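You operate a simulated robot arm through the tools that you are given. There is no shell and no other tool.

You are at the controls of a simulated robot arm. One attempt, no reset.

## Task
Put two straps round the closed blue box in the lane.
Fine: one at the orange bar, then pull the bar out and strap again at the lane's end; switch off after.
Where things are to end (x, y in the base frame): blue box within 0.022 m of [0.49, 0.77].

Only the result counts: the job must be done as asked and must still hold three seconds after the hand-in. Knocking over, shifting, dropping, spilling or breaking anything else fails it.

## Robot
A 7-joint arm with a three-finger gripper, fixed in place. Base frame: the origin is on the floor under the middle of its stand, x ahead of it, y to its left, z up. Readings come in m, degrees, newtons and seconds.
With the tool pointing down near the work surface it reaches from about 0.1 to 0.86 m from the base axis. Its first joint turns from -166.0 to 166.0 degrees. Payload 2.94 kg.
The tool frame sits at the grasp point between the pads (the TCP): z along the fingers, y along the line on which they close. The tips reach 0.03 m beyond it. The gripper opens to 0.132 m; its body begins 0.107 m behind the TCP.
Orientation is that of the tool frame in the base frame, as [roll, pitch, yaw] about the fixed x, y, z axes, in that order (R = Rz(yaw) Ry(pitch) Rx(roll)). With the fingers straight down and closing along the base's y, the tool's x points along the base's -x, its y along +y and its z along -z.

## Interface
- The arm moves only by the tool send_rows. Its argument "series" is one flat list of numbers, 7 for each row, row after row: the turn, a rotation vector about the tool's x, y, z in units of 90 degrees (1.0 is 90 degrees), then the shift along the tool's x, y, z in units of 250 mm (1.0 is 250 mm), then the gripper command, from -1 (shut) to 1 (fully open), values between in proportion. In form: [wx, wy, wz, dx, dy, dz, jaw, wx, wy, wz, dx, dy, dz, jaw, ...]. A call has 1 to 20 rows; each row is the pose to reach, as a shift and turn from the pose commanded when the call began, along the tool's axes at that moment. A call with a number of a shift or a turn outside -1 to 1 is refused whole. Each row takes 0.2 s and may step no farther than 0.05 m and 8.6 degrees from the row before; otherwise, or with a gripper value out of range, the whole call is refused. A pose out of reach is approached as far as the arm can. The call stops where the force on the tool passes 40 N (or 10 N more than at its start, if that is more) or the arm is blocked; 0.2 s more then pass. The fingers move at their own pace (about 0.0374 m/s each) and stop on an object; they squeeze with about 36 N. The grip force told is the motor's: it shows also when the fingers shut on nothing. Time passes only in rows, and 0.2 s behind the last, so rows that repeat a pose let the fingers close. The reply holds the time, the measured pose of the TCP, the force on the tool along the base axes, the opening and the grip force, in the units named above and with some noise, with the torque about the TCP (base axes, N m) and any sound that the robot's microphone picked up, and new pictures: "pictures" is both (left out), scene, wrist or none.
- Cameras (640 x 400 px; columns grow to the right, rows downward): "scene" is fixed at [0.0504, 0.5015, 1.5592]; the picture's right is [-0.30, -0.95, 0.00], its down [-0.31, 0.10, -0.94] and it looks along [0.90, -0.28, -0.33] (base axes); focal length 214 px, centre (320, 200). "wrist" rides on the gripper at [0.072, 0.003, -0.144] in the tool frame; the picture's right is [-0.04, 1.00, 0.00], its down [-0.88, -0.04, -0.48] and it looks along [-0.48, -0.02, 0.88] (tool axes); focal length 256 px, centre (320, 200). There is no depth. A picture from a camera that has moved, and an enlarged one, comes with that camera's place and axes in the base frame and with its lens.
- move_column(by): moves the trunk up (or, below 0, down) by that many m; the arm rides with it, the base frame stays. It gives what a move gives, with no picture.
- enlarge(camera, box): a new picture of the part [left, top, right, bottom] of that camera's present view, enlarged. The clock stands still meanwhile.
- finish_job(): hands the job in; it is judged then, once.

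Nothing tells you positions but the pictures and the camera data. Unless the task says otherwise, let go and move clear before handing in.

The tools are called after "Call:" as a command line: name --argument value ..., lists and objects as JSON in quotes. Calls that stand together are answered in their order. send_rows: Moves the arm, as the interface text tells. Its arguments: {"type":"object","properties":{"series":{"type":"array"},"pictures":{"type":"string","enum":["both","scene","wrist","none"]}},"required":["series"]} The other tools are called the same way: move_column (by) moves the trunk up or down; enlarge (camera, box) takes an enlarged picture of a part of a camera's view; finish_job () hands the job in.

At the start:

```text
time_s: 0.0
eef_pos: [0.2796, 0.5176, 1.4707]
tool_rot: [-179.9, 0.0, -180.0]
force: [0.0, -0.5, -0.3]
torque: [0.03, 0.0, -0.02]
grip_width: 0.1322
gripper_force: 0.0
trunk travel left (down, up): [-0.425, 0.115]
```

scene: 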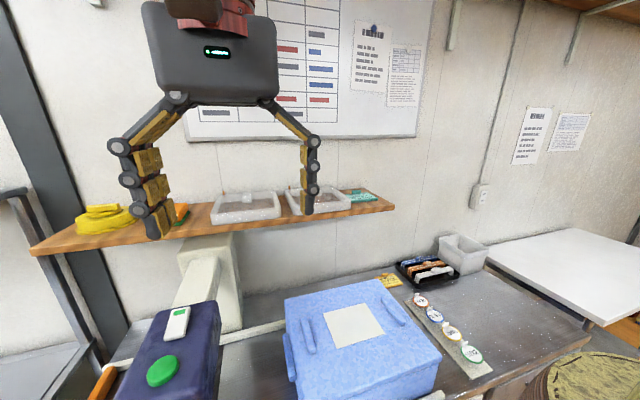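
wrist: 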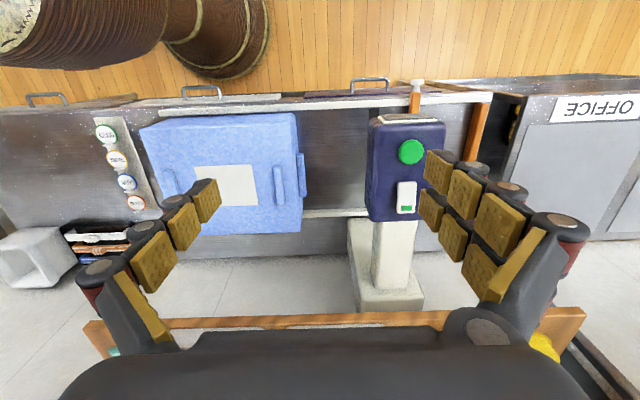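

I see a blue closed box on a bench lane, a dark strapping machine head with a green button and a white rocker switch on its arch, and an orange bar near it. I'll look closer at both views before I move anything.

Call:
enlarge --camera "scene" --box '[60, 270, 320, 400]'

Call:
enlarge --camera "wrist" --box '[340, 70, 640, 260]'

Call:
enlarge --camera "wrist" --box '[60, 70, 360, 260]'

Call:
enlarge --camera "scene" --box '[260, 230, 520, 400]'

```text
2.46 times, centred on (190, 335) of scene
camera zoom: at [0.0504, 0.5015, 1.5592], right [-0.3, -0.95, 0.0], down [-0.31, 0.1, -0.94], along [0.9, -0.28, -0.33], focal length 528 px, centre (640, -132)
```

zoom: 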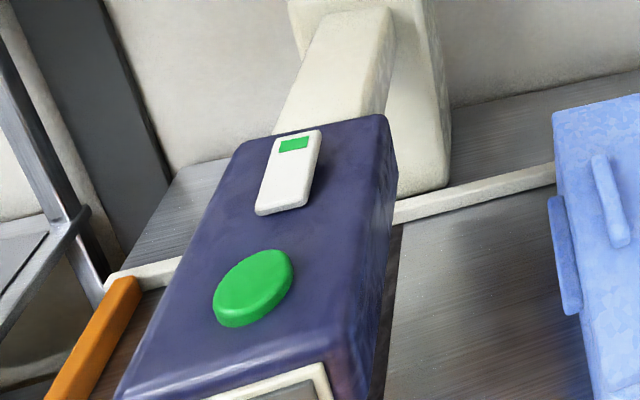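

```text
2.11 times, centred on (490, 165) of wrist
camera zoom: at [0.2059, 0.521, 1.6147], right [0.04, 1.0, 0.0], down [0.88, -0.04, 0.48], along [0.48, -0.02, -0.88], focal length 539 px, centre (-38, 274)
```

zoom: 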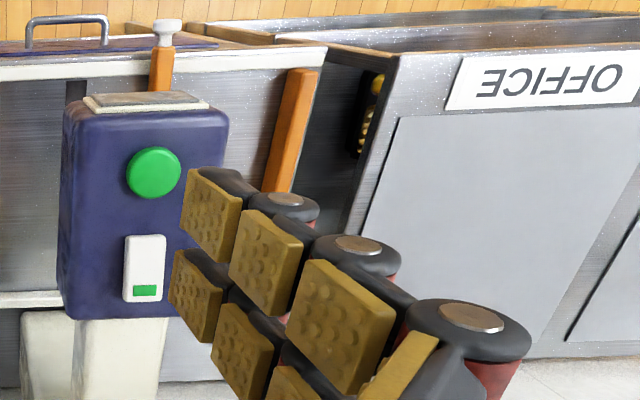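

```text
2.11 times, centred on (210, 165) of wrist
camera zoom: at [0.2059, 0.521, 1.6147], right [0.04, 1.0, 0.0], down [0.88, -0.04, 0.48], along [0.48, -0.02, -0.88], focal length 539 px, centre (552, 274)
```

zoom: 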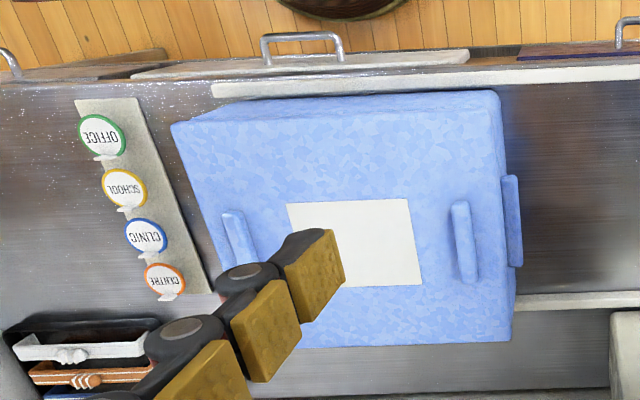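

```text
2.35 times, centred on (390, 315) of scene
camera zoom: at [0.0504, 0.5015, 1.5592], right [-0.3, -0.95, 0.0], down [-0.31, 0.1, -0.94], along [0.9, -0.28, -0.33], focal length 505 px, centre (155, -71)
```

zoom: 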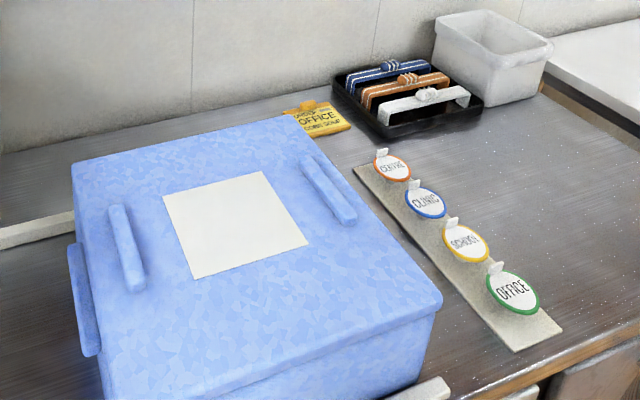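

The box top centre works out at about (0.48, 0.265, 1.00). The strapping head is at about y 0.67, with its button near (0.35, 0.67, 1.19) and its switch near (0.44, 0.67, 1.19). Before I plan the push I'll zoom in on the bar, its knob and the lane end.

Call:
enlarge --camera "wrist" --box '[370, 70, 500, 150]'

Call:
enlarge --camera "wrist" --box '[360, 130, 460, 240]'

Call:
enlarge --camera "scene" --box '[60, 300, 260, 400]'

```text
4.92 times, centred on (435, 110) of wrist
camera zoom: at [0.2059, 0.521, 1.6147], right [0.04, 1.0, 0.0], down [0.88, -0.04, 0.48], along [0.48, -0.02, -0.88], focal length 1260 px, centre (-246, 643)
```

zoom: 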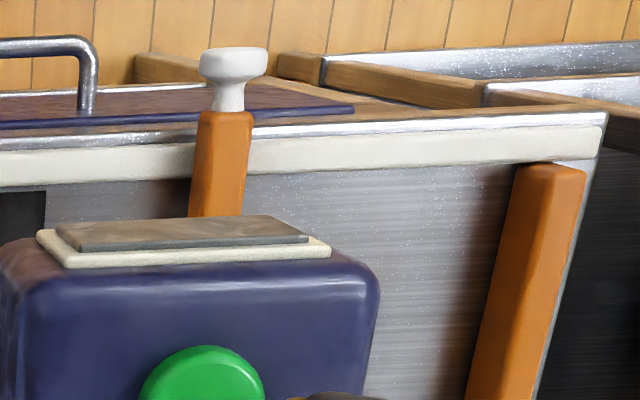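

```text
3.64 times, centred on (410, 185) of wrist
camera zoom: at [0.2059, 0.521, 1.6147], right [0.04, 1.0, 0.0], down [0.88, -0.04, 0.48], along [0.48, -0.02, -0.88], focal length 931 px, centre (-7, 254)
```

zoom: 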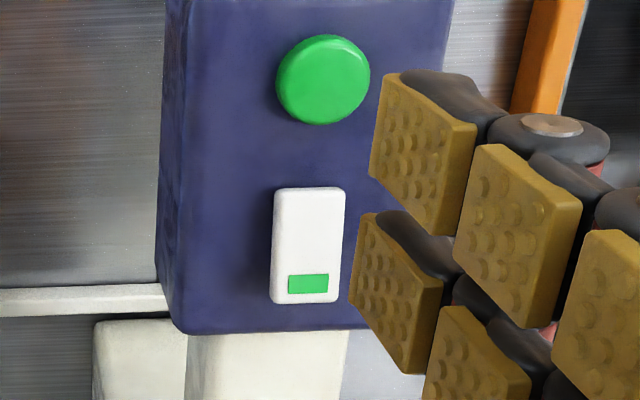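

```text
3.20 times, centred on (160, 350) of scene
camera zoom: at [0.0504, 0.5015, 1.5592], right [-0.3, -0.95, 0.0], down [-0.31, 0.1, -0.94], along [0.9, -0.28, -0.33], focal length 686 px, centre (832, -280)
```

zoom: 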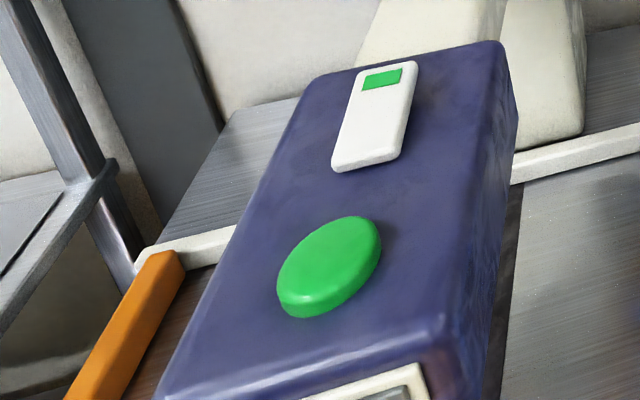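

The orange bar lies across the lane under the head at about y 0.76. It sits in a notch in the near rail, and its white pull knob points toward the robot. I'll move the hand to the near side so I can see the knob and the front of the head up close.

Call:
send_rows --series '[0, 0, 0, 0.092, 0.06, 0.03, 1, 0, 0, 0, 0.184, 0.12, 0.06, 1, 0, 0, 0, 0.276, 0.18, 0.09, 1, 0, 0, 0, 0.368, 0.24, 0.12, 1, 0, 0, 0, 0.46, 0.3, 0.15, 1, 0, 0, 0, 0.552, 0.36, 0.18, 1, 0, 0, 0, 0.644, 0.42, 0.21, 1, 0, 0, 0, 0.736, 0.48, 0.24, 1, 0, 0, 0, 0.828, 0.54, 0.27, 1, 0, 0, 0, 0.92, 0.6, 0.3, 1]' --pictures "both"

```text
time_s: 2.4
eef_pos: [0.0931, 0.6655, 1.4424]
tool_rot: [175.8, 0.1, 176.1]
force: [0.3, 0.6, 0.2]
torque: [0.03, -0.01, -0.01]
grip_width: 0.132
gripper_force: 0.0
trunk travel left (down, up): [-0.425, 0.115]
stopped in row 10: the arm was blocked; the commanded pose is now the measured one
camera wrist: at [0.0203, 0.6629, 1.5863], right [0.11, 0.99, 0.07], down [0.87, -0.13, 0.47], along [0.48, 0.01, -0.88], focal length 256 px, centre (320, 200)
```

scene: 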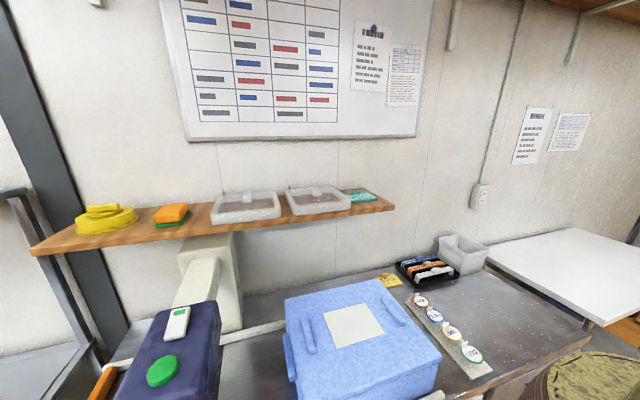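
wrist: 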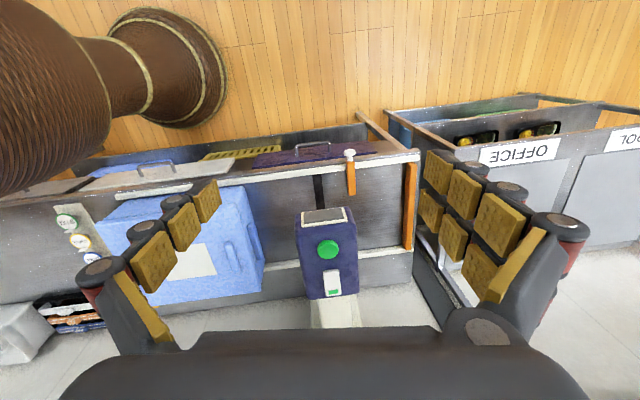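

The box, head and bar are where I put them. The arm ran out of reach at this height and the tool tilted a little, so I'll lower the trunk and then straighten the tool.

Call:
move_column --by -0.2

```text
time_s: 4.6
eef_pos: [0.0928, 0.6641, 1.2426]
tool_rot: [175.9, 0.1, 176.0]
force: [-1.1, 0.5, 0.4]
torque: [0.01, -0.02, -0.02]
grip_width: 0.1319
gripper_force: 0.1
trunk travel left (down, up): [-0.225, 0.315]
```

The trunk is lower now. Next I'll straighten the tool, bring it down a little and look at the bar.

Call:
send_rows --series '[0.01, 0, -0.01, 0, -0.02, 0.1, 1, 0.025, 0, -0.025, 0, -0.04, 0.2, 1, 0.035, 0, -0.035, 0, -0.04, 0.3, 1, 0.0456, 0, -0.044, 0, -0.04, 0.4, 1, 0.0456, 0, -0.044, 0, -0.04, 0.4, 1]' --pictures "wrist"

```text
time_s: 5.8
eef_pos: [0.09, 0.6627, 1.1396]
tool_rot: [-179.7, 0.1, -179.6]
force: [-0.5, 0.0, 0.5]
torque: [-0.01, -0.01, 0.0]
grip_width: 0.1321
gripper_force: 0.1
trunk travel left (down, up): [-0.225, 0.315]
camera wrist: at [0.0171, 0.6667, 1.2831], right [0.04, 1.0, -0.01], down [0.88, -0.03, 0.48], along [0.48, -0.02, -0.88], focal length 256 px, centre (320, 200)
```

wrist: 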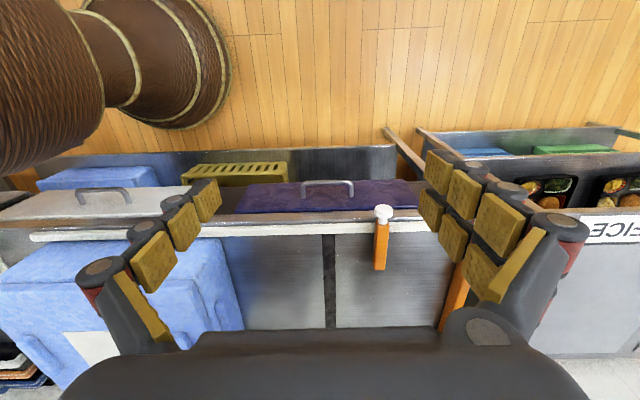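

Now the near rail shows clearly, with the orange bar poking only a short way into the lane. I'll enlarge the bar and the front edge of the bench.

Call:
enlarge --camera "wrist" --box '[290, 140, 490, 340]'

Call:
enlarge --camera "wrist" --box '[0, 120, 420, 360]'

Call:
enlarge --camera "wrist" --box '[340, 190, 420, 280]'

```text
2.00 times, centred on (390, 240) of wrist
camera zoom: at [0.0171, 0.6667, 1.2831], right [0.04, 1.0, -0.01], down [0.88, -0.03, 0.48], along [0.48, -0.02, -0.88], focal length 512 px, centre (180, 120)
```

zoom: 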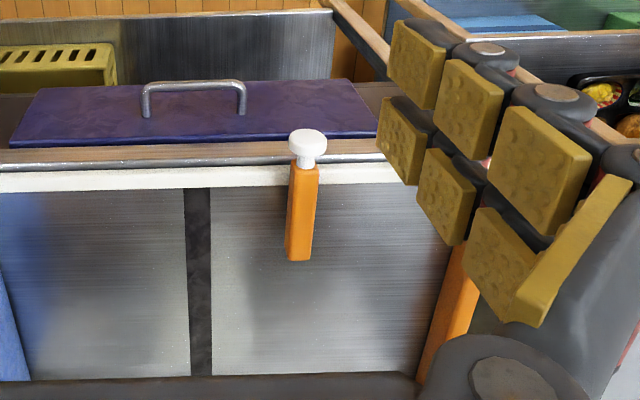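

```text
1.52 times, centred on (210, 240) of wrist
camera zoom: at [0.0171, 0.6667, 1.2831], right [0.04, 1.0, -0.01], down [0.88, -0.03, 0.48], along [0.48, -0.02, -0.88], focal length 390 px, centre (488, 139)
```

zoom: 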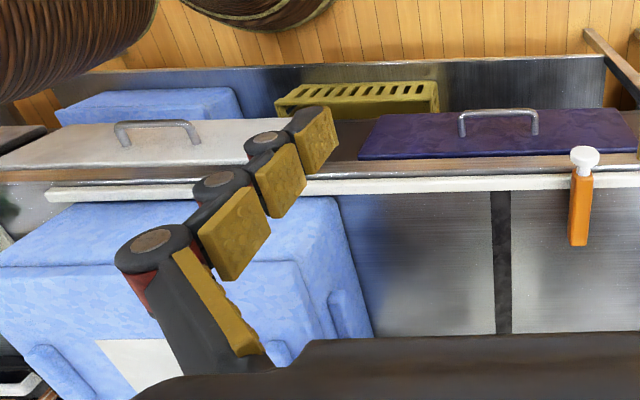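

```text
4.44 times, centred on (380, 235) of wrist
camera zoom: at [0.0171, 0.6667, 1.2831], right [0.04, 1.0, -0.01], down [0.88, -0.03, 0.48], along [0.48, -0.02, -0.88], focal length 1138 px, centre (53, 44)
```

zoom: 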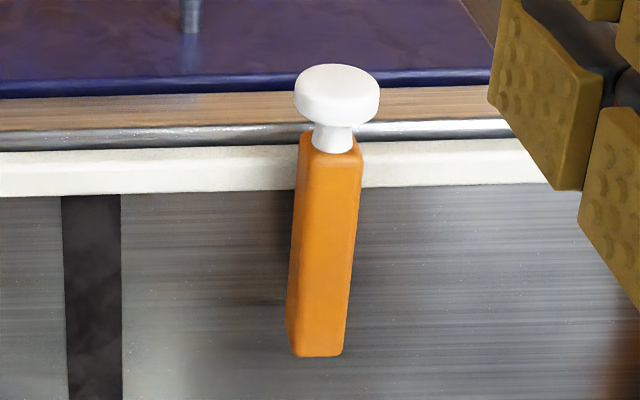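

The bar is a short horizontal one, running from about x 0.29 to 0.41 at y 0.77, z 0.88. Its knob is at about (0.266, 0.774, 0.879) and points along -x, so it pulls out toward me. First the box goes up against the bar, so I'll shut the fingers and take the hand round, above the box, to its -y side.

Call:
send_rows --series '[0, 0, 0, -0.03, -0.14, -0.05, -1, 0, 0, 0, -0.06, -0.28, -0.1, -1, 0, 0, 0, -0.1, -0.42, -0.16, -1, 0, 0, 0, -0.14, -0.57, -0.22, -1, 0, 0, 0, -0.18, -0.71, -0.27, -1, 0, 0, 0, -0.22, -0.86, -0.32, -1, 0, 0, 0, -0.24, -1, -0.34, -1]' --pictures "none"

Call:
send_rows --series '[0, 0, 0, -0.1, -0.12, 0, -1, 0, 0, 0, -0.2, -0.24, 0, -1, 0, 0, 0, -0.3, -0.36, 0, -1, 0, 0, 0, -0.4, -0.48, 0, -1, 0, 0, 0, -0.5, -0.6, 0, -1, 0, 0, 0, -0.6, -0.73, 0, -1, 0, 0, 0, -0.7, -0.86, 0, -1, 0, 0, 0, -0.8, -1, 0, -1]' --pictures "none"

Call:
send_rows --series '[0, 0, 0, -0.1, -0.12, 0, -1, 0, 0, 0, -0.2, -0.24, 0, -1, 0, 0, 0, -0.3, -0.36, 0, -1, 0, 0, 0, -0.35, -0.52, 0, -1, 0, 0, 0, -0.4, -0.68, 0, -1, 0, 0, 0, -0.45, -0.8, 0, -1]' --pictures "both"

```text
time_s: 7.4
eef_pos: [0.1502, 0.4124, 1.2292]
tool_rot: [-179.9, 0.1, -179.6]
force: [-0.2, 0.5, 0.4]
torque: [0.0, 0.0, -0.01]
grip_width: 0.0152
gripper_force: 1.6
trunk travel left (down, up): [-0.225, 0.315]
```

```text
time_s: 9.2
eef_pos: [0.3527, 0.1641, 1.2292]
tool_rot: [-179.9, 0.3, -179.7]
force: [0.0, -0.7, 0.1]
torque: [0.0, -0.02, 0.01]
grip_width: 0.0
gripper_force: 29.0
trunk travel left (down, up): [-0.225, 0.315]
```

```text
time_s: 10.6
eef_pos: [0.4669, -0.0353, 1.228]
tool_rot: [-179.8, 0.2, -179.7]
force: [0.0, -0.8, 0.4]
torque: [-0.03, -0.01, 0.0]
grip_width: 0.0001
gripper_force: 28.5
trunk travel left (down, up): [-0.225, 0.315]
camera wrist: at [0.3928, -0.0323, 1.3717], right [0.04, 1.0, 0.0], down [0.88, -0.03, 0.48], along [0.48, -0.02, -0.88], focal length 256 px, centre (320, 200)
```

scene: 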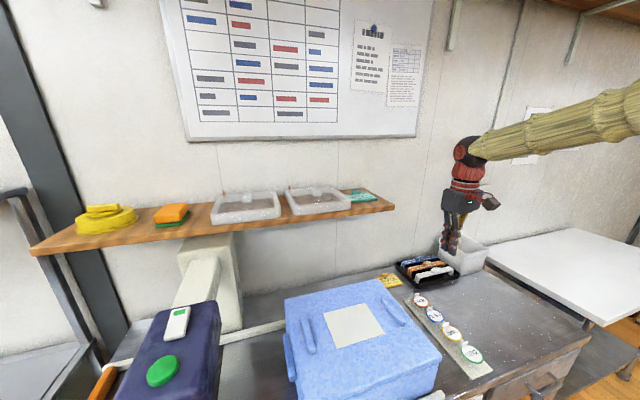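
wrist: 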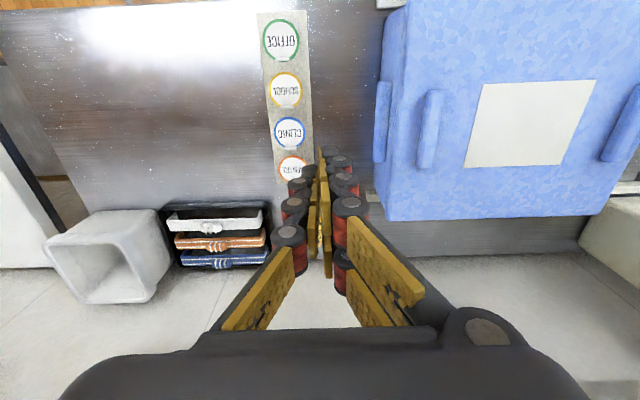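

The hand is now over the gap between the box and the tag strip. The box's -y face is at y about 0.08, with a side handle sticking out to about 0.055. The strip's edge is at about y -0.06. I'll tilt the fingers 40 degrees toward +y so the gripper body stays behind when the box goes under the head.

Call:
send_rows --series '[-0.0889, 0, 0, -0.02, 0, 0, -1, -0.1778, 0, 0, -0.04, 0, 0, -1, -0.2667, 0, 0, -0.06, 0, 0, -1, -0.3556, 0, 0, -0.072, 0, 0, -1, -0.4444, 0, 0, -0.072, 0, 0, -1, -0.4444, 0, 0, -0.072, 0, 0, -1]' --pictures "both"

```text
time_s: 12.0
eef_pos: [0.4846, -0.0349, 1.2289]
tool_rot: [140.0, 0.3, -179.7]
force: [-0.4, 0.7, 0.2]
torque: [-0.03, -0.01, -0.02]
grip_width: 0.0
gripper_force: 28.5
trunk travel left (down, up): [-0.225, 0.315]
camera wrist: at [0.4118, -0.1258, 1.3413], right [0.04, 0.77, 0.64], down [0.88, -0.33, 0.34], along [0.48, 0.55, -0.68], focal length 256 px, centre (320, 200)
```

scene: 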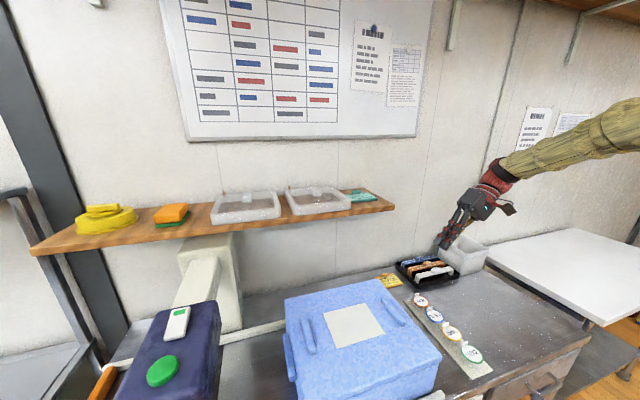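
wrist: 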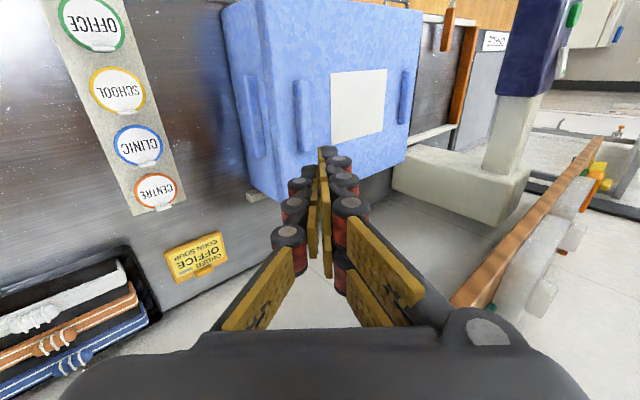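

The tilt worked. I'll check the box's -y face and how high the bench is before going down.

Call:
enlarge --camera "wrist" --box '[180, 0, 440, 220]'

Call:
enlarge --camera "scene" --box '[370, 250, 520, 390]'

```text
1.82 times, centred on (310, 110) of wrist
camera zoom: at [0.4118, -0.1258, 1.3413], right [0.04, 0.77, 0.64], down [0.88, -0.33, 0.34], along [0.48, 0.55, -0.68], focal length 465 px, centre (338, 364)
```

zoom: 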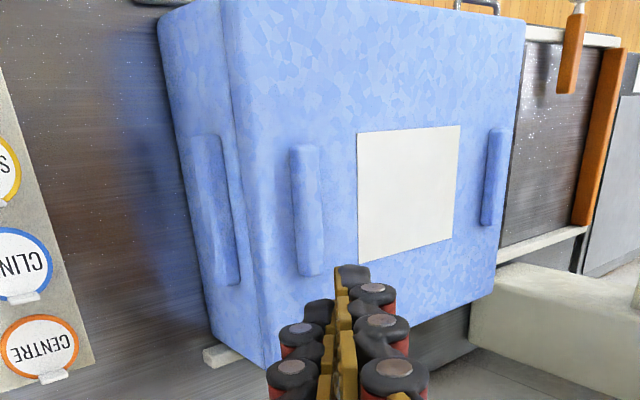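

```text
2.86 times, centred on (445, 320) of scene
camera zoom: at [0.0504, 0.5015, 1.5592], right [-0.3, -0.95, 0.0], down [-0.31, 0.1, -0.94], along [0.9, -0.28, -0.33], focal length 613 px, centre (-37, -143)
```

zoom: 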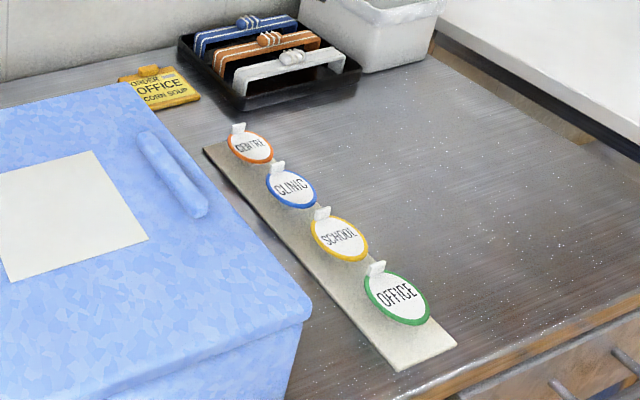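

The tags lie flat on their plate and the lane floor is at about z 0.84, so the way down is clear. I'll go straight down to z about 0.92 behind the box.

Call:
send_rows --series '[0, 0, 0, 0, -0.1, 0.118, -1, 0, 0, 0, 0, -0.2, 0.236, -1, 0, 0, 0, 0, -0.3, 0.354, -1, 0, 0, 0, 0, -0.4, 0.472, -1, 0, 0, 0, 0, -0.5, 0.59, -1, 0, 0, 0, 0, -0.6, 0.708, -1, 0, 0, 0, 0, -0.7, 0.826, -1, 0, 0, 0, 0, -0.792, 0.944, -1]' --pictures "both"

```text
time_s: 13.8
eef_pos: [0.4869, -0.0379, 0.9214]
tool_rot: [140.1, 0.3, -179.7]
force: [-0.6, 0.3, -0.3]
torque: [-0.03, 0.02, 0.01]
grip_width: 0.0
gripper_force: 28.9
trunk travel left (down, up): [-0.225, 0.315]
camera wrist: at [0.4141, -0.1277, 1.0338], right [0.04, 0.77, 0.64], down [0.88, -0.33, 0.35], along [0.48, 0.55, -0.69], focal length 256 px, centre (320, 200)
```

scene: 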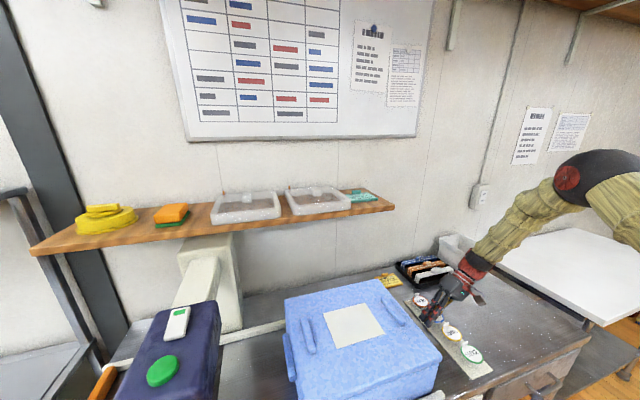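
wrist: 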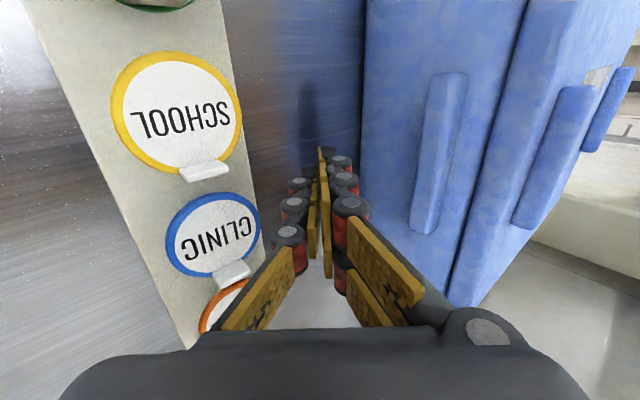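

The fingertips are just behind the side handle. I'll creep forward along +y to feel for contact.

Call:
send_rows --series '[0, 0, 0, 0, 0.0368, 0.0309, -1, 0, 0, 0, 0, 0.0735, 0.0617, -1, 0, 0, 0, 0, 0.1103, 0.0926, -1, 0, 0, 0, 0, 0.1471, 0.1234, -1, 0, 0, 0, 0, 0.1838, 0.1543, -1, 0, 0, 0, 0, 0.2206, 0.1852, -1]' --pictures "both"

```text
time_s: 15.2
eef_pos: [0.4857, 0.0348, 0.9218]
tool_rot: [140.1, 0.2, -179.8]
force: [-0.5, 0.0, -0.1]
torque: [-0.01, 0.02, 0.02]
grip_width: 0.0
gripper_force: 28.9
trunk travel left (down, up): [-0.225, 0.315]
camera wrist: at [0.4124, -0.0548, 1.0336], right [0.04, 0.77, 0.64], down [0.88, -0.33, 0.34], along [0.48, 0.55, -0.69], focal length 256 px, centre (320, 200)
```

scene: 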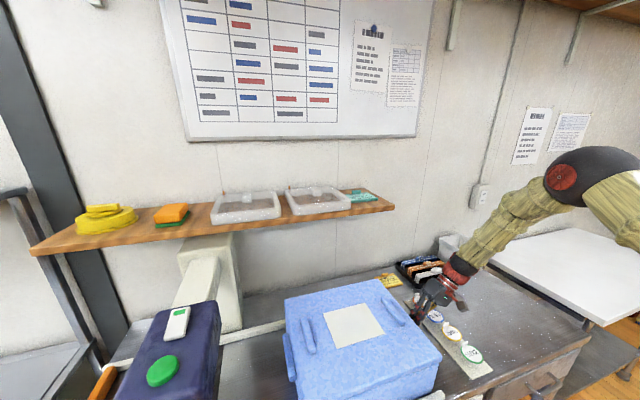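
wrist: 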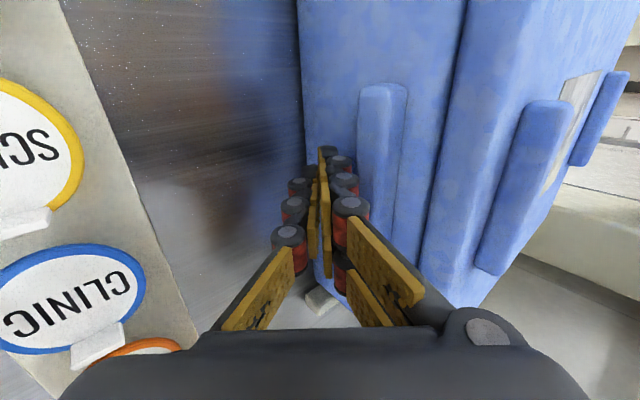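

No contact yet, so I'll keep creeping forward.

Call:
send_rows --series '[0, 0, 0, 0, 0.0306, 0.0257, -1, 0, 0, 0, 0, 0.0613, 0.0514, -1, 0, 0, 0, 0, 0.0919, 0.0772, -1, 0, 0, 0, 0, 0.1226, 0.1029, -1, 0, 0, 0, 0, 0.1532, 0.1286, -1]' --pictures "both"

```text
time_s: 16.4
eef_pos: [0.4845, 0.0862, 0.9215]
tool_rot: [140.1, 0.2, -179.7]
force: [-1.2, -0.2, -1.0]
torque: [-0.03, 0.02, -0.04]
grip_width: 0.0
gripper_force: 28.0
trunk travel left (down, up): [-0.225, 0.315]
camera wrist: at [0.4117, -0.0051, 1.0335], right [0.04, 0.77, 0.64], down [0.88, -0.33, 0.34], along [0.47, 0.55, -0.69], focal length 256 px, centre (320, 200)
```

scene: 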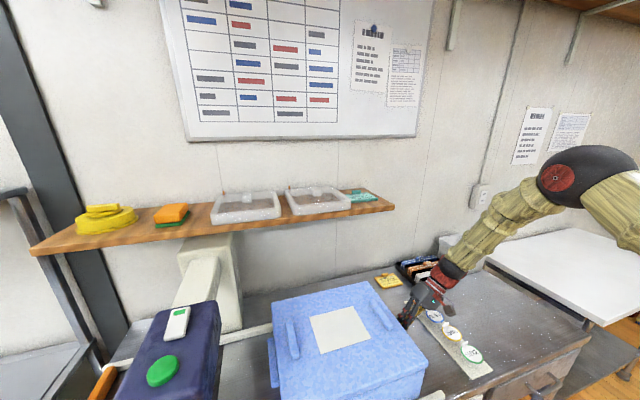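
wrist: 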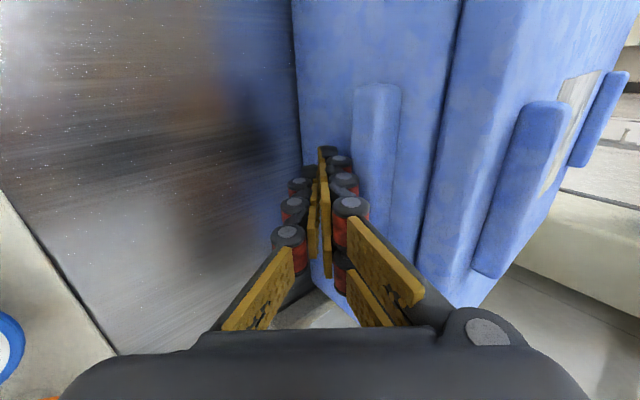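

The box is sliding smoothly and its centre is now at y about 0.31. I'll keep pushing slowly, with the TCP about 0.224 m behind the box centre.

Call:
send_rows --series '[0, 0, 0, 0, 0.0613, 0.0514, -1, 0, 0, 0, 0, 0.1226, 0.1028, -1, 0, 0, 0, 0, 0.1839, 0.1542, -1, 0, 0, 0, 0, 0.2452, 0.2056, -1, 0, 0, 0, 0, 0.3065, 0.257, -1, 0, 0, 0, 0, 0.3678, 0.3084, -1, 0, 0, 0, 0, 0.4291, 0.3598, -1, 0, 0, 0, 0, 0.4904, 0.4112, -1, 0, 0, 0, 0, 0.521, 0.4369, -1, 0, 0, 0, 0, 0.5517, 0.4626, -1]' --pictures "both"

```text
time_s: 18.6
eef_pos: [0.4841, 0.2661, 0.9207]
tool_rot: [140.1, 0.2, -179.8]
force: [-0.5, -0.5, -0.3]
torque: [-0.01, 0.03, 0.01]
grip_width: 0.0001
gripper_force: 28.5
trunk travel left (down, up): [-0.225, 0.315]
camera wrist: at [0.4113, 0.176, 1.0329], right [0.04, 0.77, 0.64], down [0.88, -0.33, 0.34], along [0.48, 0.55, -0.69], focal length 256 px, centre (320, 200)
```

scene: 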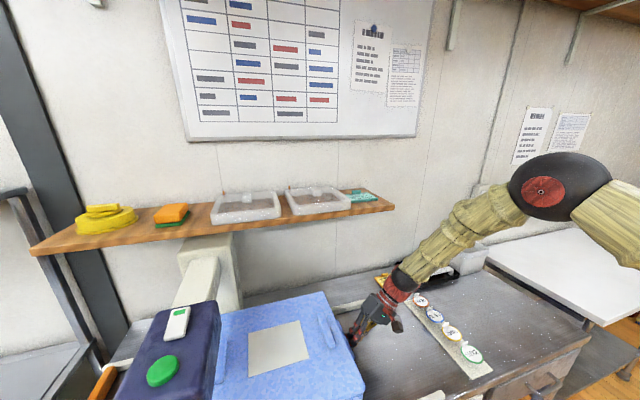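
wrist: 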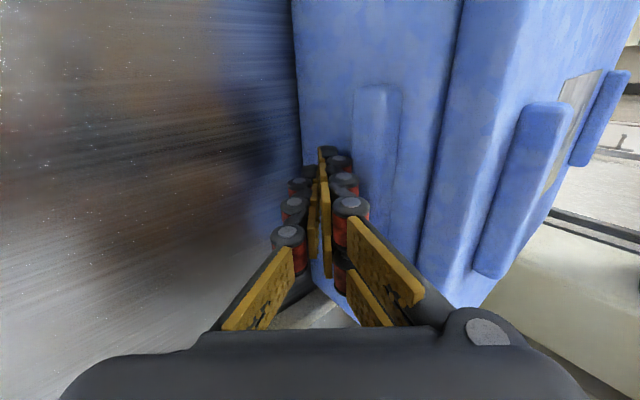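

The box centre is at y about 0.49 and moving well. I expect the bar to stop it near y 0.58, so I'll go slower from here.

Call:
send_rows --series '[0, 0, 0, 0, 0.046, 0.0386, -1, 0, 0, 0, 0, 0.092, 0.0772, -1, 0, 0, 0, 0, 0.1379, 0.1157, -1, 0, 0, 0, 0, 0.1685, 0.1414, -1, 0, 0, 0, 0, 0.1992, 0.1671, -1]' --pictures "both"

```text
time_s: 19.8
eef_pos: [0.4845, 0.3314, 0.9198]
tool_rot: [140.1, 0.2, -179.7]
force: [0.9, 0.2, -0.7]
torque: [-0.01, 0.03, 0.01]
grip_width: 0.0001
gripper_force: 28.9
trunk travel left (down, up): [-0.225, 0.315]
camera wrist: at [0.4119, 0.2411, 1.0321], right [0.04, 0.77, 0.64], down [0.88, -0.33, 0.34], along [0.48, 0.55, -0.69], focal length 256 px, centre (320, 200)
```

scene: 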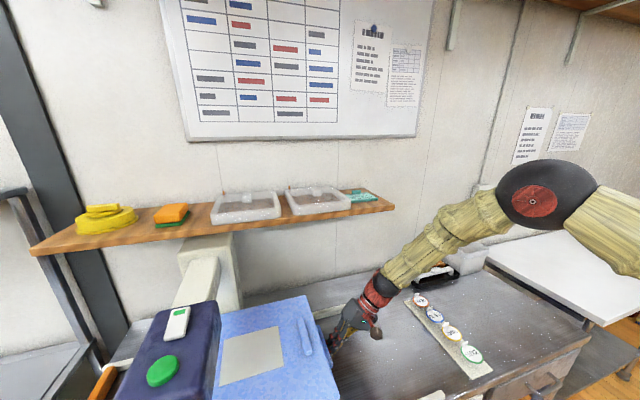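
wrist: 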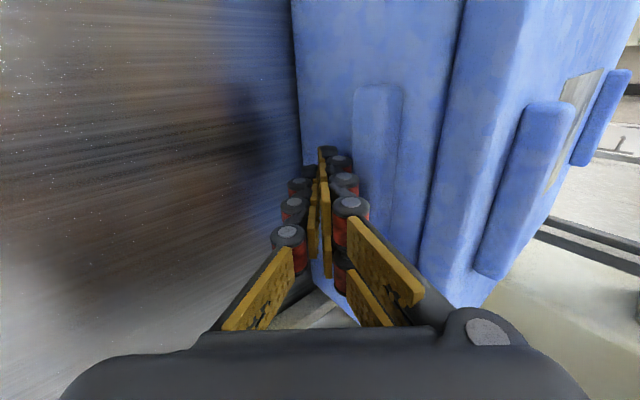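

The box centre is at about 0.555. I'll take small steps now until I feel the bar.

Call:
send_rows --series '[0, 0, 0, 0, 0.0184, 0.0154, -1, 0, 0, 0, 0, 0.0368, 0.0308, -1, 0, 0, 0, 0, 0.0552, 0.0462, -1]' --pictures "none"

```text
time_s: 20.6
eef_pos: [0.4842, 0.3481, 0.9207]
tool_rot: [140.1, 0.2, -179.9]
force: [0.3, -1.0, -1.9]
torque: [-0.01, 0.01, -0.02]
grip_width: 0.0
gripper_force: 28.4
trunk travel left (down, up): [-0.225, 0.315]
```

Call:
send_rows --series '[0, 0, 0, 0, 0.0123, 0.0103, -1, 0, 0, 0, 0, 0.0245, 0.0206, -1]' --pictures "both"

```text
time_s: 21.2
eef_pos: [0.4851, 0.3555, 0.9217]
tool_rot: [140.1, 0.2, -179.8]
force: [1.3, -9.8, 0.1]
torque: [0.09, 0.04, -0.02]
grip_width: 0.0001
gripper_force: 28.8
trunk travel left (down, up): [-0.225, 0.315]
camera wrist: at [0.4113, 0.2658, 1.0331], right [0.04, 0.77, 0.64], down [0.88, -0.33, 0.34], along [0.48, 0.55, -0.69], focal length 256 px, centre (320, 200)
```

scene: 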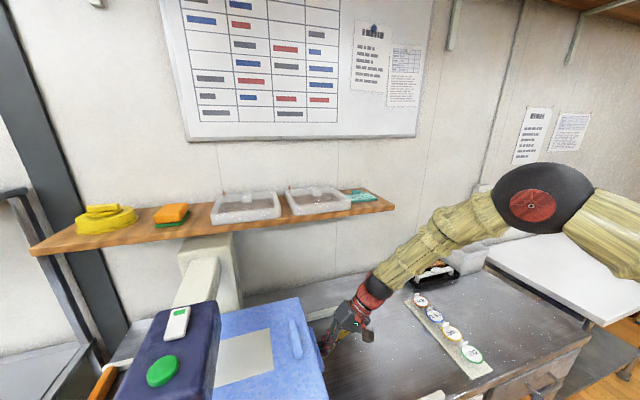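
wrist: 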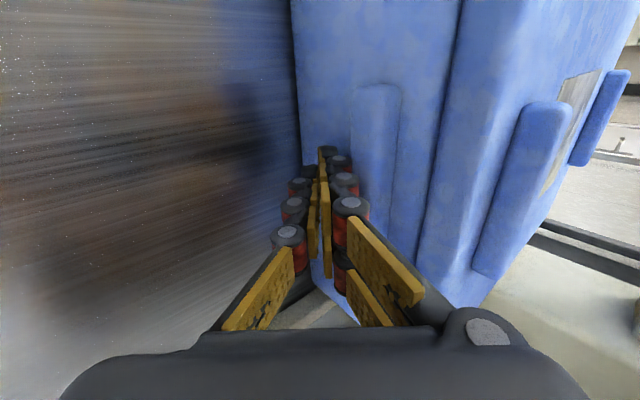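

Force along y jumped to about -10 N at the expected spot, so the box is against the bar. One tiny extra step will confirm it's a hard stop.

Call:
send_rows --series '[0, 0, 0, 0, 0.0092, 0.0077, -1, 0, 0, 0, 0, 0.0092, 0.0077, -1]' --pictures "none"

Call:
enlarge --camera "scene" --box '[60, 270, 360, 400]'

```text
time_s: 21.8
eef_pos: [0.4832, 0.3575, 0.9219]
tool_rot: [140.0, 0.1, -179.7]
force: [4.6, -23.1, 0.9]
torque: [0.25, 0.04, -0.02]
grip_width: 0.0
gripper_force: 28.0
trunk travel left (down, up): [-0.225, 0.315]
```

```text
2.13 times, centred on (210, 335) of scene
camera zoom: at [0.0504, 0.5015, 1.5592], right [-0.3, -0.95, 0.0], down [-0.31, 0.1, -0.94], along [0.9, -0.28, -0.33], focal length 458 px, centre (555, -88)
```

zoom: 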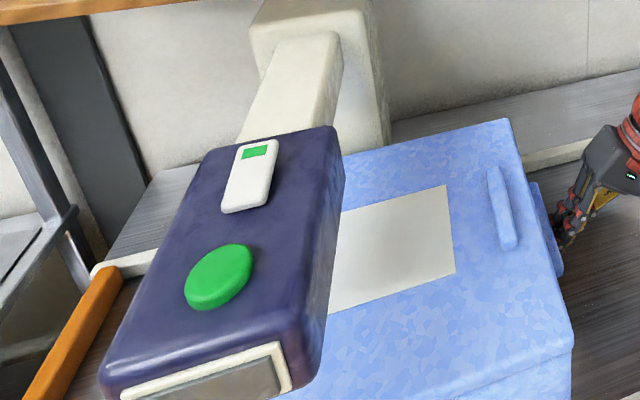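

It's a hard stop (about 23 N), so the box is seated against the bar. I'll back the hand off, lift it, and raise the trunk so the arm can reach the button on the head.

Call:
send_rows --series '[0, 0, 0, 0, -0.08, -0.067, -1, 0, 0, 0, 0, -0.19, -0.16, -1, 0, 0, 0, 0, -0.306, -0.257, -1, 0, 0, 0, 0, -0.203, -0.38, -1, 0, 0, 0, 0, -0.1, -0.503, -1, 0, 0, 0, 0, 0.003, -0.626, -1]' --pictures "scene"

Call:
move_column --by 0.2

```text
time_s: 23.2
eef_pos: [0.4811, 0.2617, 1.041]
tool_rot: [140.2, 0.2, -179.7]
force: [-0.2, -0.2, -0.1]
torque: [0.04, -0.02, 0.04]
grip_width: 0.0001
gripper_force: 28.5
trunk travel left (down, up): [-0.225, 0.315]
```

scene: 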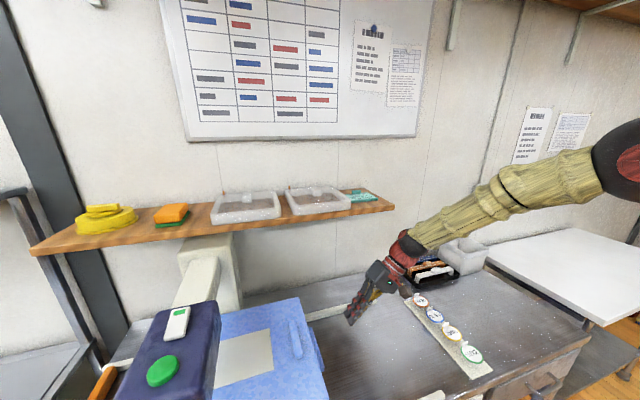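

```text
time_s: 25.3
eef_pos: [0.4821, 0.2611, 1.2413]
tool_rot: [140.1, 0.2, -179.7]
force: [-0.3, -0.9, 0.4]
torque: [0.0, 0.01, 0.0]
grip_width: 0.0
gripper_force: 28.3
trunk travel left (down, up): [-0.425, 0.115]
```

The trunk is back up. I'll bring the tool upright again and move over to the near side of the head, above the green button.

Call:
send_rows --series '[0.0555, 0, 0, 0.061, 0.1128, 0.036, -1, 0.111, 0, 0, 0.122, 0.2255, 0.072, -1, 0.1665, 0, 0, 0.183, 0.3383, 0.108, -1, 0.222, 0, 0, 0.244, 0.451, 0.144, -1, 0.2775, 0, 0, 0.305, 0.5638, 0.18, -1, 0.333, 0, 0, 0.366, 0.6765, 0.216, -1, 0.3885, 0, 0, 0.427, 0.7893, 0.252, -1, 0.444, 0, 0, 0.488, 0.902, 0.288, -1]' --pictures "both"

```text
time_s: 27.1
eef_pos: [0.3596, 0.4806, 1.3297]
tool_rot: [-179.9, 0.3, -179.8]
force: [0.4, 0.1, 0.0]
torque: [-0.04, 0.0, -0.01]
grip_width: 0.0001
gripper_force: 28.3
trunk travel left (down, up): [-0.425, 0.115]
camera wrist: at [0.2849, 0.4849, 1.4722], right [0.04, 1.0, 0.0], down [0.88, -0.03, 0.48], along [0.48, -0.02, -0.88], focal length 256 px, centre (320, 200)
```

scene: 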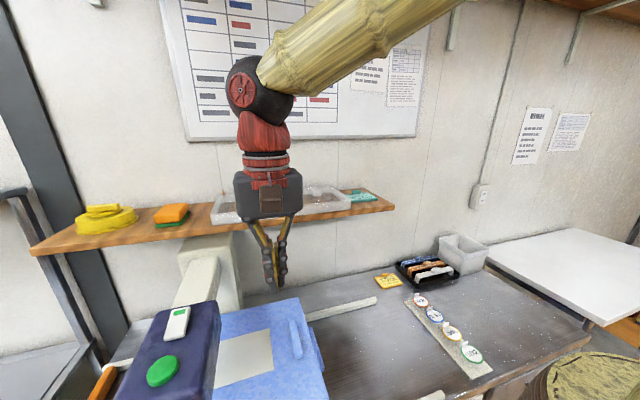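
wrist: 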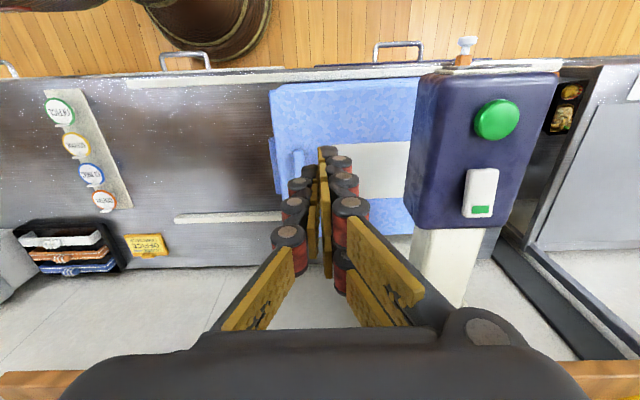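

I'm confident of the button at (0.348, 0.671, 1.19) and the switch at (0.436, 0.675). I'll raise the trunk a bit more for reach and then move over the button.

Call:
move_column --by 0.1

Call:
send_rows --series '[0, 0, 0, 0, 0.1, 0.1, -1, 0, 0, 0, 0.01, 0.25, 0.18, -1, 0, 0, 0, 0.02, 0.4, 0.26, -1, 0, 0, 0, 0.03, 0.53, 0.34, -1, 0, 0, 0, 0.04, 0.65, 0.42, -1, 0, 0, 0, 0.046, 0.762, 0.5, -1, 0, 0, 0, 0.046, 0.762, 0.56, -1]' --pictures "both"

```text
time_s: 28.5
eef_pos: [0.3594, 0.4799, 1.4275]
tool_rot: [-179.9, 0.1, -179.6]
force: [0.1, -0.1, 0.2]
torque: [-0.01, -0.03, -0.02]
grip_width: 0.0002
gripper_force: 28.7
trunk travel left (down, up): [-0.525, 0.015]
```

```text
time_s: 30.1
eef_pos: [0.3485, 0.6722, 1.2889]
tool_rot: [-180.0, 0.4, -179.7]
force: [0.3, 0.3, 0.2]
torque: [0.05, -0.03, -0.01]
grip_width: 0.0
gripper_force: 29.1
trunk travel left (down, up): [-0.525, 0.015]
camera wrist: at [0.2737, 0.6744, 1.4318], right [0.04, 1.0, 0.0], down [0.88, -0.03, 0.48], along [0.48, -0.02, -0.88], focal length 256 px, centre (320, 200)
```

scene: 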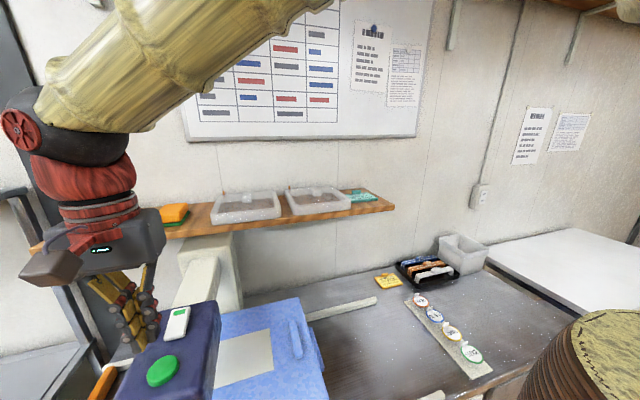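
wrist: 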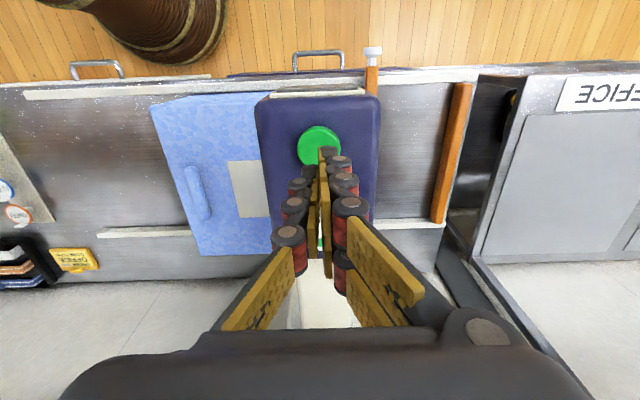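

The fingertips are right over the green button. I'll lower them gently onto it.

Call:
send_rows --series '[0, 0, 0, 0, -0.008, 0.08, -1, 0, 0, 0, 0, -0.008, 0.16, -1, 0, 0, 0, 0, -0.008, 0.22, -1, 0, 0, 0, 0, -0.008, 0.24, -1]' --pictures "wrist"

```text
time_s: 31.1
eef_pos: [0.3471, 0.6682, 1.2281]
tool_rot: [-180.0, 0.2, -179.7]
force: [0.0, 0.3, 0.6]
torque: [0.0, -0.03, 0.02]
grip_width: 0.0001
gripper_force: 28.7
trunk travel left (down, up): [-0.525, 0.015]
camera wrist: at [0.2737, 0.6719, 1.3718], right [0.04, 1.0, 0.0], down [0.88, -0.03, 0.48], along [0.48, -0.02, -0.88], focal length 256 px, centre (320, 200)
```

wrist: 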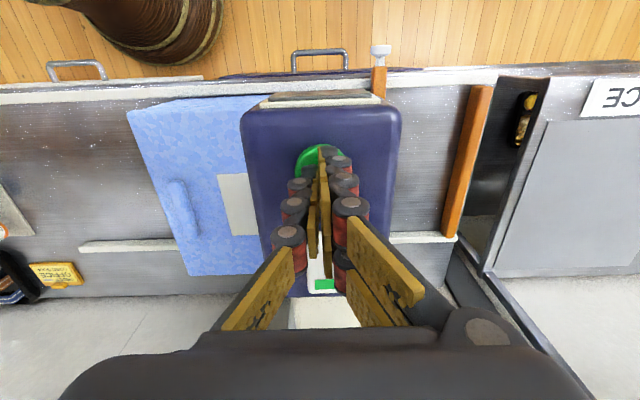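

Call:
send_rows --series '[0, 0, 0, 0, 0, 0.016, -1, 0, 0, 0, 0, 0, 0.032, -1, 0, 0, 0, 0, 0, 0.048, -1]' --pictures "none"

```text
time_s: 31.9
eef_pos: [0.3485, 0.6689, 1.2174]
tool_rot: [180.0, 0.3, -179.6]
force: [-0.6, 0.4, 3.0]
torque: [0.01, 0.0, 0.01]
grip_width: 0.006
gripper_force: 29.0
trunk travel left (down, up): [-0.525, 0.015]
heard: click
```

I heard a click with about 3 N on the button. I'll lift off, wait for the machine's cycle and look at the box.

Call:
send_rows --series '[0, 0, 0, 0, 0, -0.05, -1, 0, 0, 0, 0, 0, -0.15, -1, 0, 0, 0, 0, 0, -0.25, -1, 0, 0, 0, 0, 0, -0.3, -1, 0, 0, 0, 0, 0, -0.3, -1]' --pictures "both"

```text
time_s: 33.1
eef_pos: [0.3461, 0.6687, 1.2913]
tool_rot: [-179.9, 0.2, -179.8]
force: [0.4, 0.3, 0.1]
torque: [0.0, 0.01, 0.0]
grip_width: 0.0
gripper_force: 28.4
trunk travel left (down, up): [-0.525, 0.015]
camera wrist: at [0.2731, 0.6724, 1.435], right [0.04, 1.0, 0.0], down [0.88, -0.03, 0.48], along [0.48, -0.02, -0.88], focal length 256 px, centre (320, 200)
```

scene: 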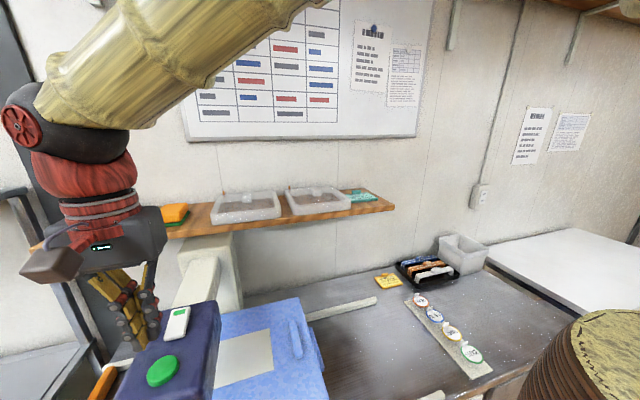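
wrist: 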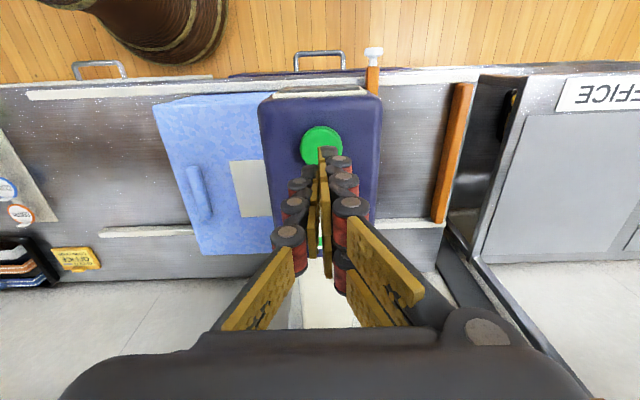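

The head hides the strap zone from above. I'll zoom in there, then look from the front.

Call:
enlarge --camera "wrist" --box '[240, 60, 400, 160]'

Call:
enlarge --camera "scene" --box '[80, 290, 340, 400]'

```text
4.00 times, centred on (320, 110) of wrist
camera zoom: at [0.2731, 0.6724, 1.435], right [0.04, 1.0, 0.0], down [0.88, -0.03, 0.48], along [0.48, -0.02, -0.88], focal length 1024 px, centre (320, 560)
```

zoom: 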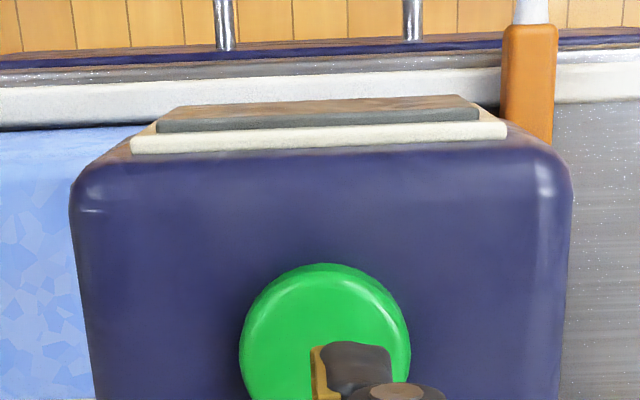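

```text
2.46 times, centred on (210, 345) of scene
camera zoom: at [0.0504, 0.5015, 1.5592], right [-0.3, -0.95, 0.0], down [-0.31, 0.1, -0.94], along [0.9, -0.28, -0.33], focal length 528 px, centre (591, -157)
```

zoom: 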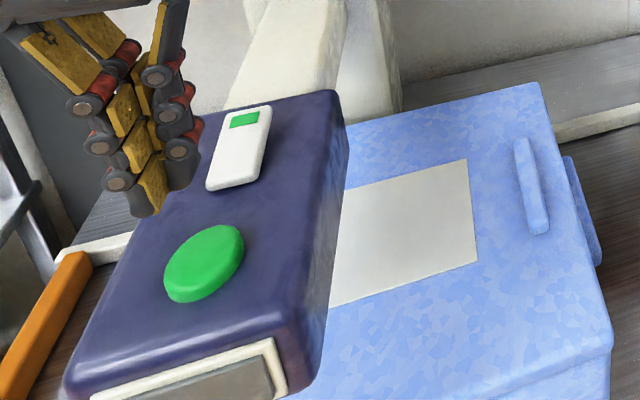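

I'll move back and down in front of the bench to look under the head at the box's near side, which is also on the way to the knob.

Call:
send_rows --series '[0, 0, 0, 0.17, 0, 0, -1, 0, 0, 0, 0.34, 0.02, 0, -1, 0, 0, 0, 0.51, 0.04, 0, -1, 0, 0, 0, 0.68, 0.06, 0.05, -1, 0, 0, 0, 0.84, 0.08, 0.15, -1, 0, 0, 0, 0.96, 0.1, 0.28, -1, 0, 0, 0, 1.0, 0.1, 0.44, 0, 0, 0, 0, 1.0, 0.1, 0.6, 0.3]' --pictures "wrist"

```text
time_s: 35.1
eef_pos: [0.1199, 0.6991, 1.1595]
tool_rot: [178.6, 0.4, 178.5]
force: [-0.3, -0.9, 0.0]
torque: [0.04, 0.01, 0.03]
grip_width: 0.052
gripper_force: 0.0
trunk travel left (down, up): [-0.525, 0.015]
stopped in row 8: the arm was blocked; the commanded pose is now the measured one
camera wrist: at [0.0466, 0.7011, 1.3038], right [0.07, 1.0, 0.02], down [0.87, -0.07, 0.48], along [0.48, -0.01, -0.88], focal length 256 px, centre (320, 200)
```

wrist: 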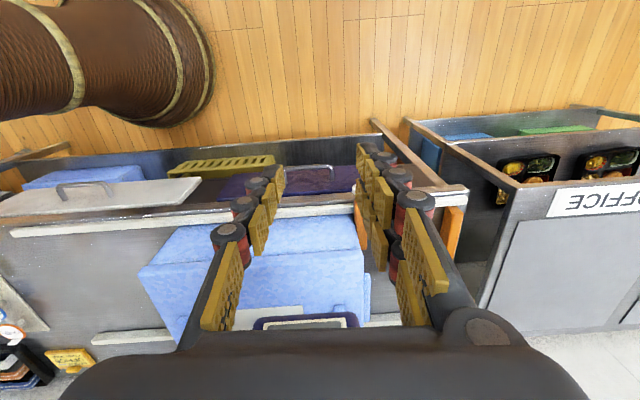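

The arm stalled a little short of the pose, but the view is useful. I'll zoom in on the near side of the box to look for the strap.

Call:
enlarge --camera "wrist" --box '[130, 190, 400, 340]'

Call:
enlarge --camera "wrist" --box '[330, 150, 480, 270]'

```text
2.37 times, centred on (265, 265) of wrist
camera zoom: at [0.0466, 0.7011, 1.3038], right [0.07, 1.0, 0.02], down [0.87, -0.07, 0.48], along [0.48, -0.01, -0.88], focal length 607 px, centre (450, 46)
```

zoom: 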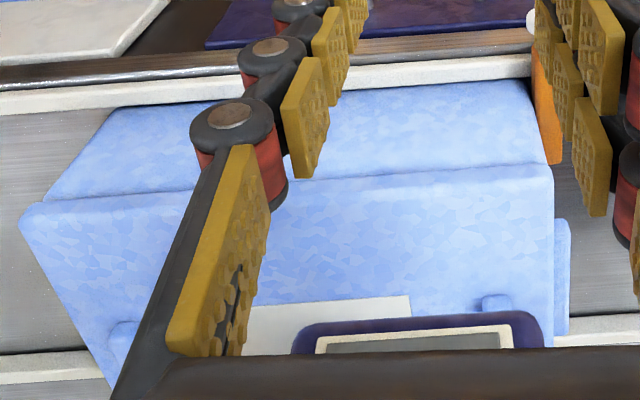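

```text
3.33 times, centred on (405, 210) of wrist
camera zoom: at [0.0466, 0.7011, 1.3038], right [0.07, 1.0, 0.02], down [0.87, -0.07, 0.48], along [0.48, -0.01, -0.88], focal length 853 px, centre (37, 167)
```

zoom: 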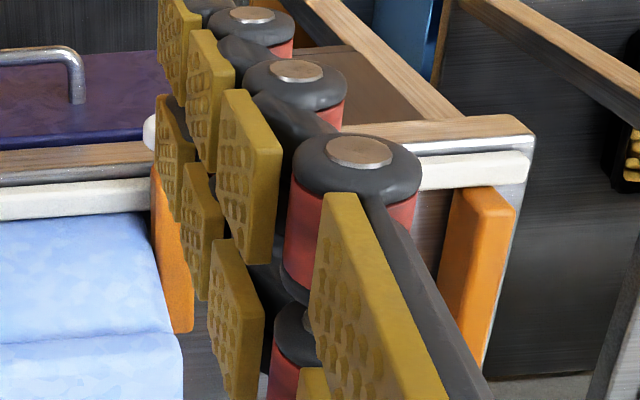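

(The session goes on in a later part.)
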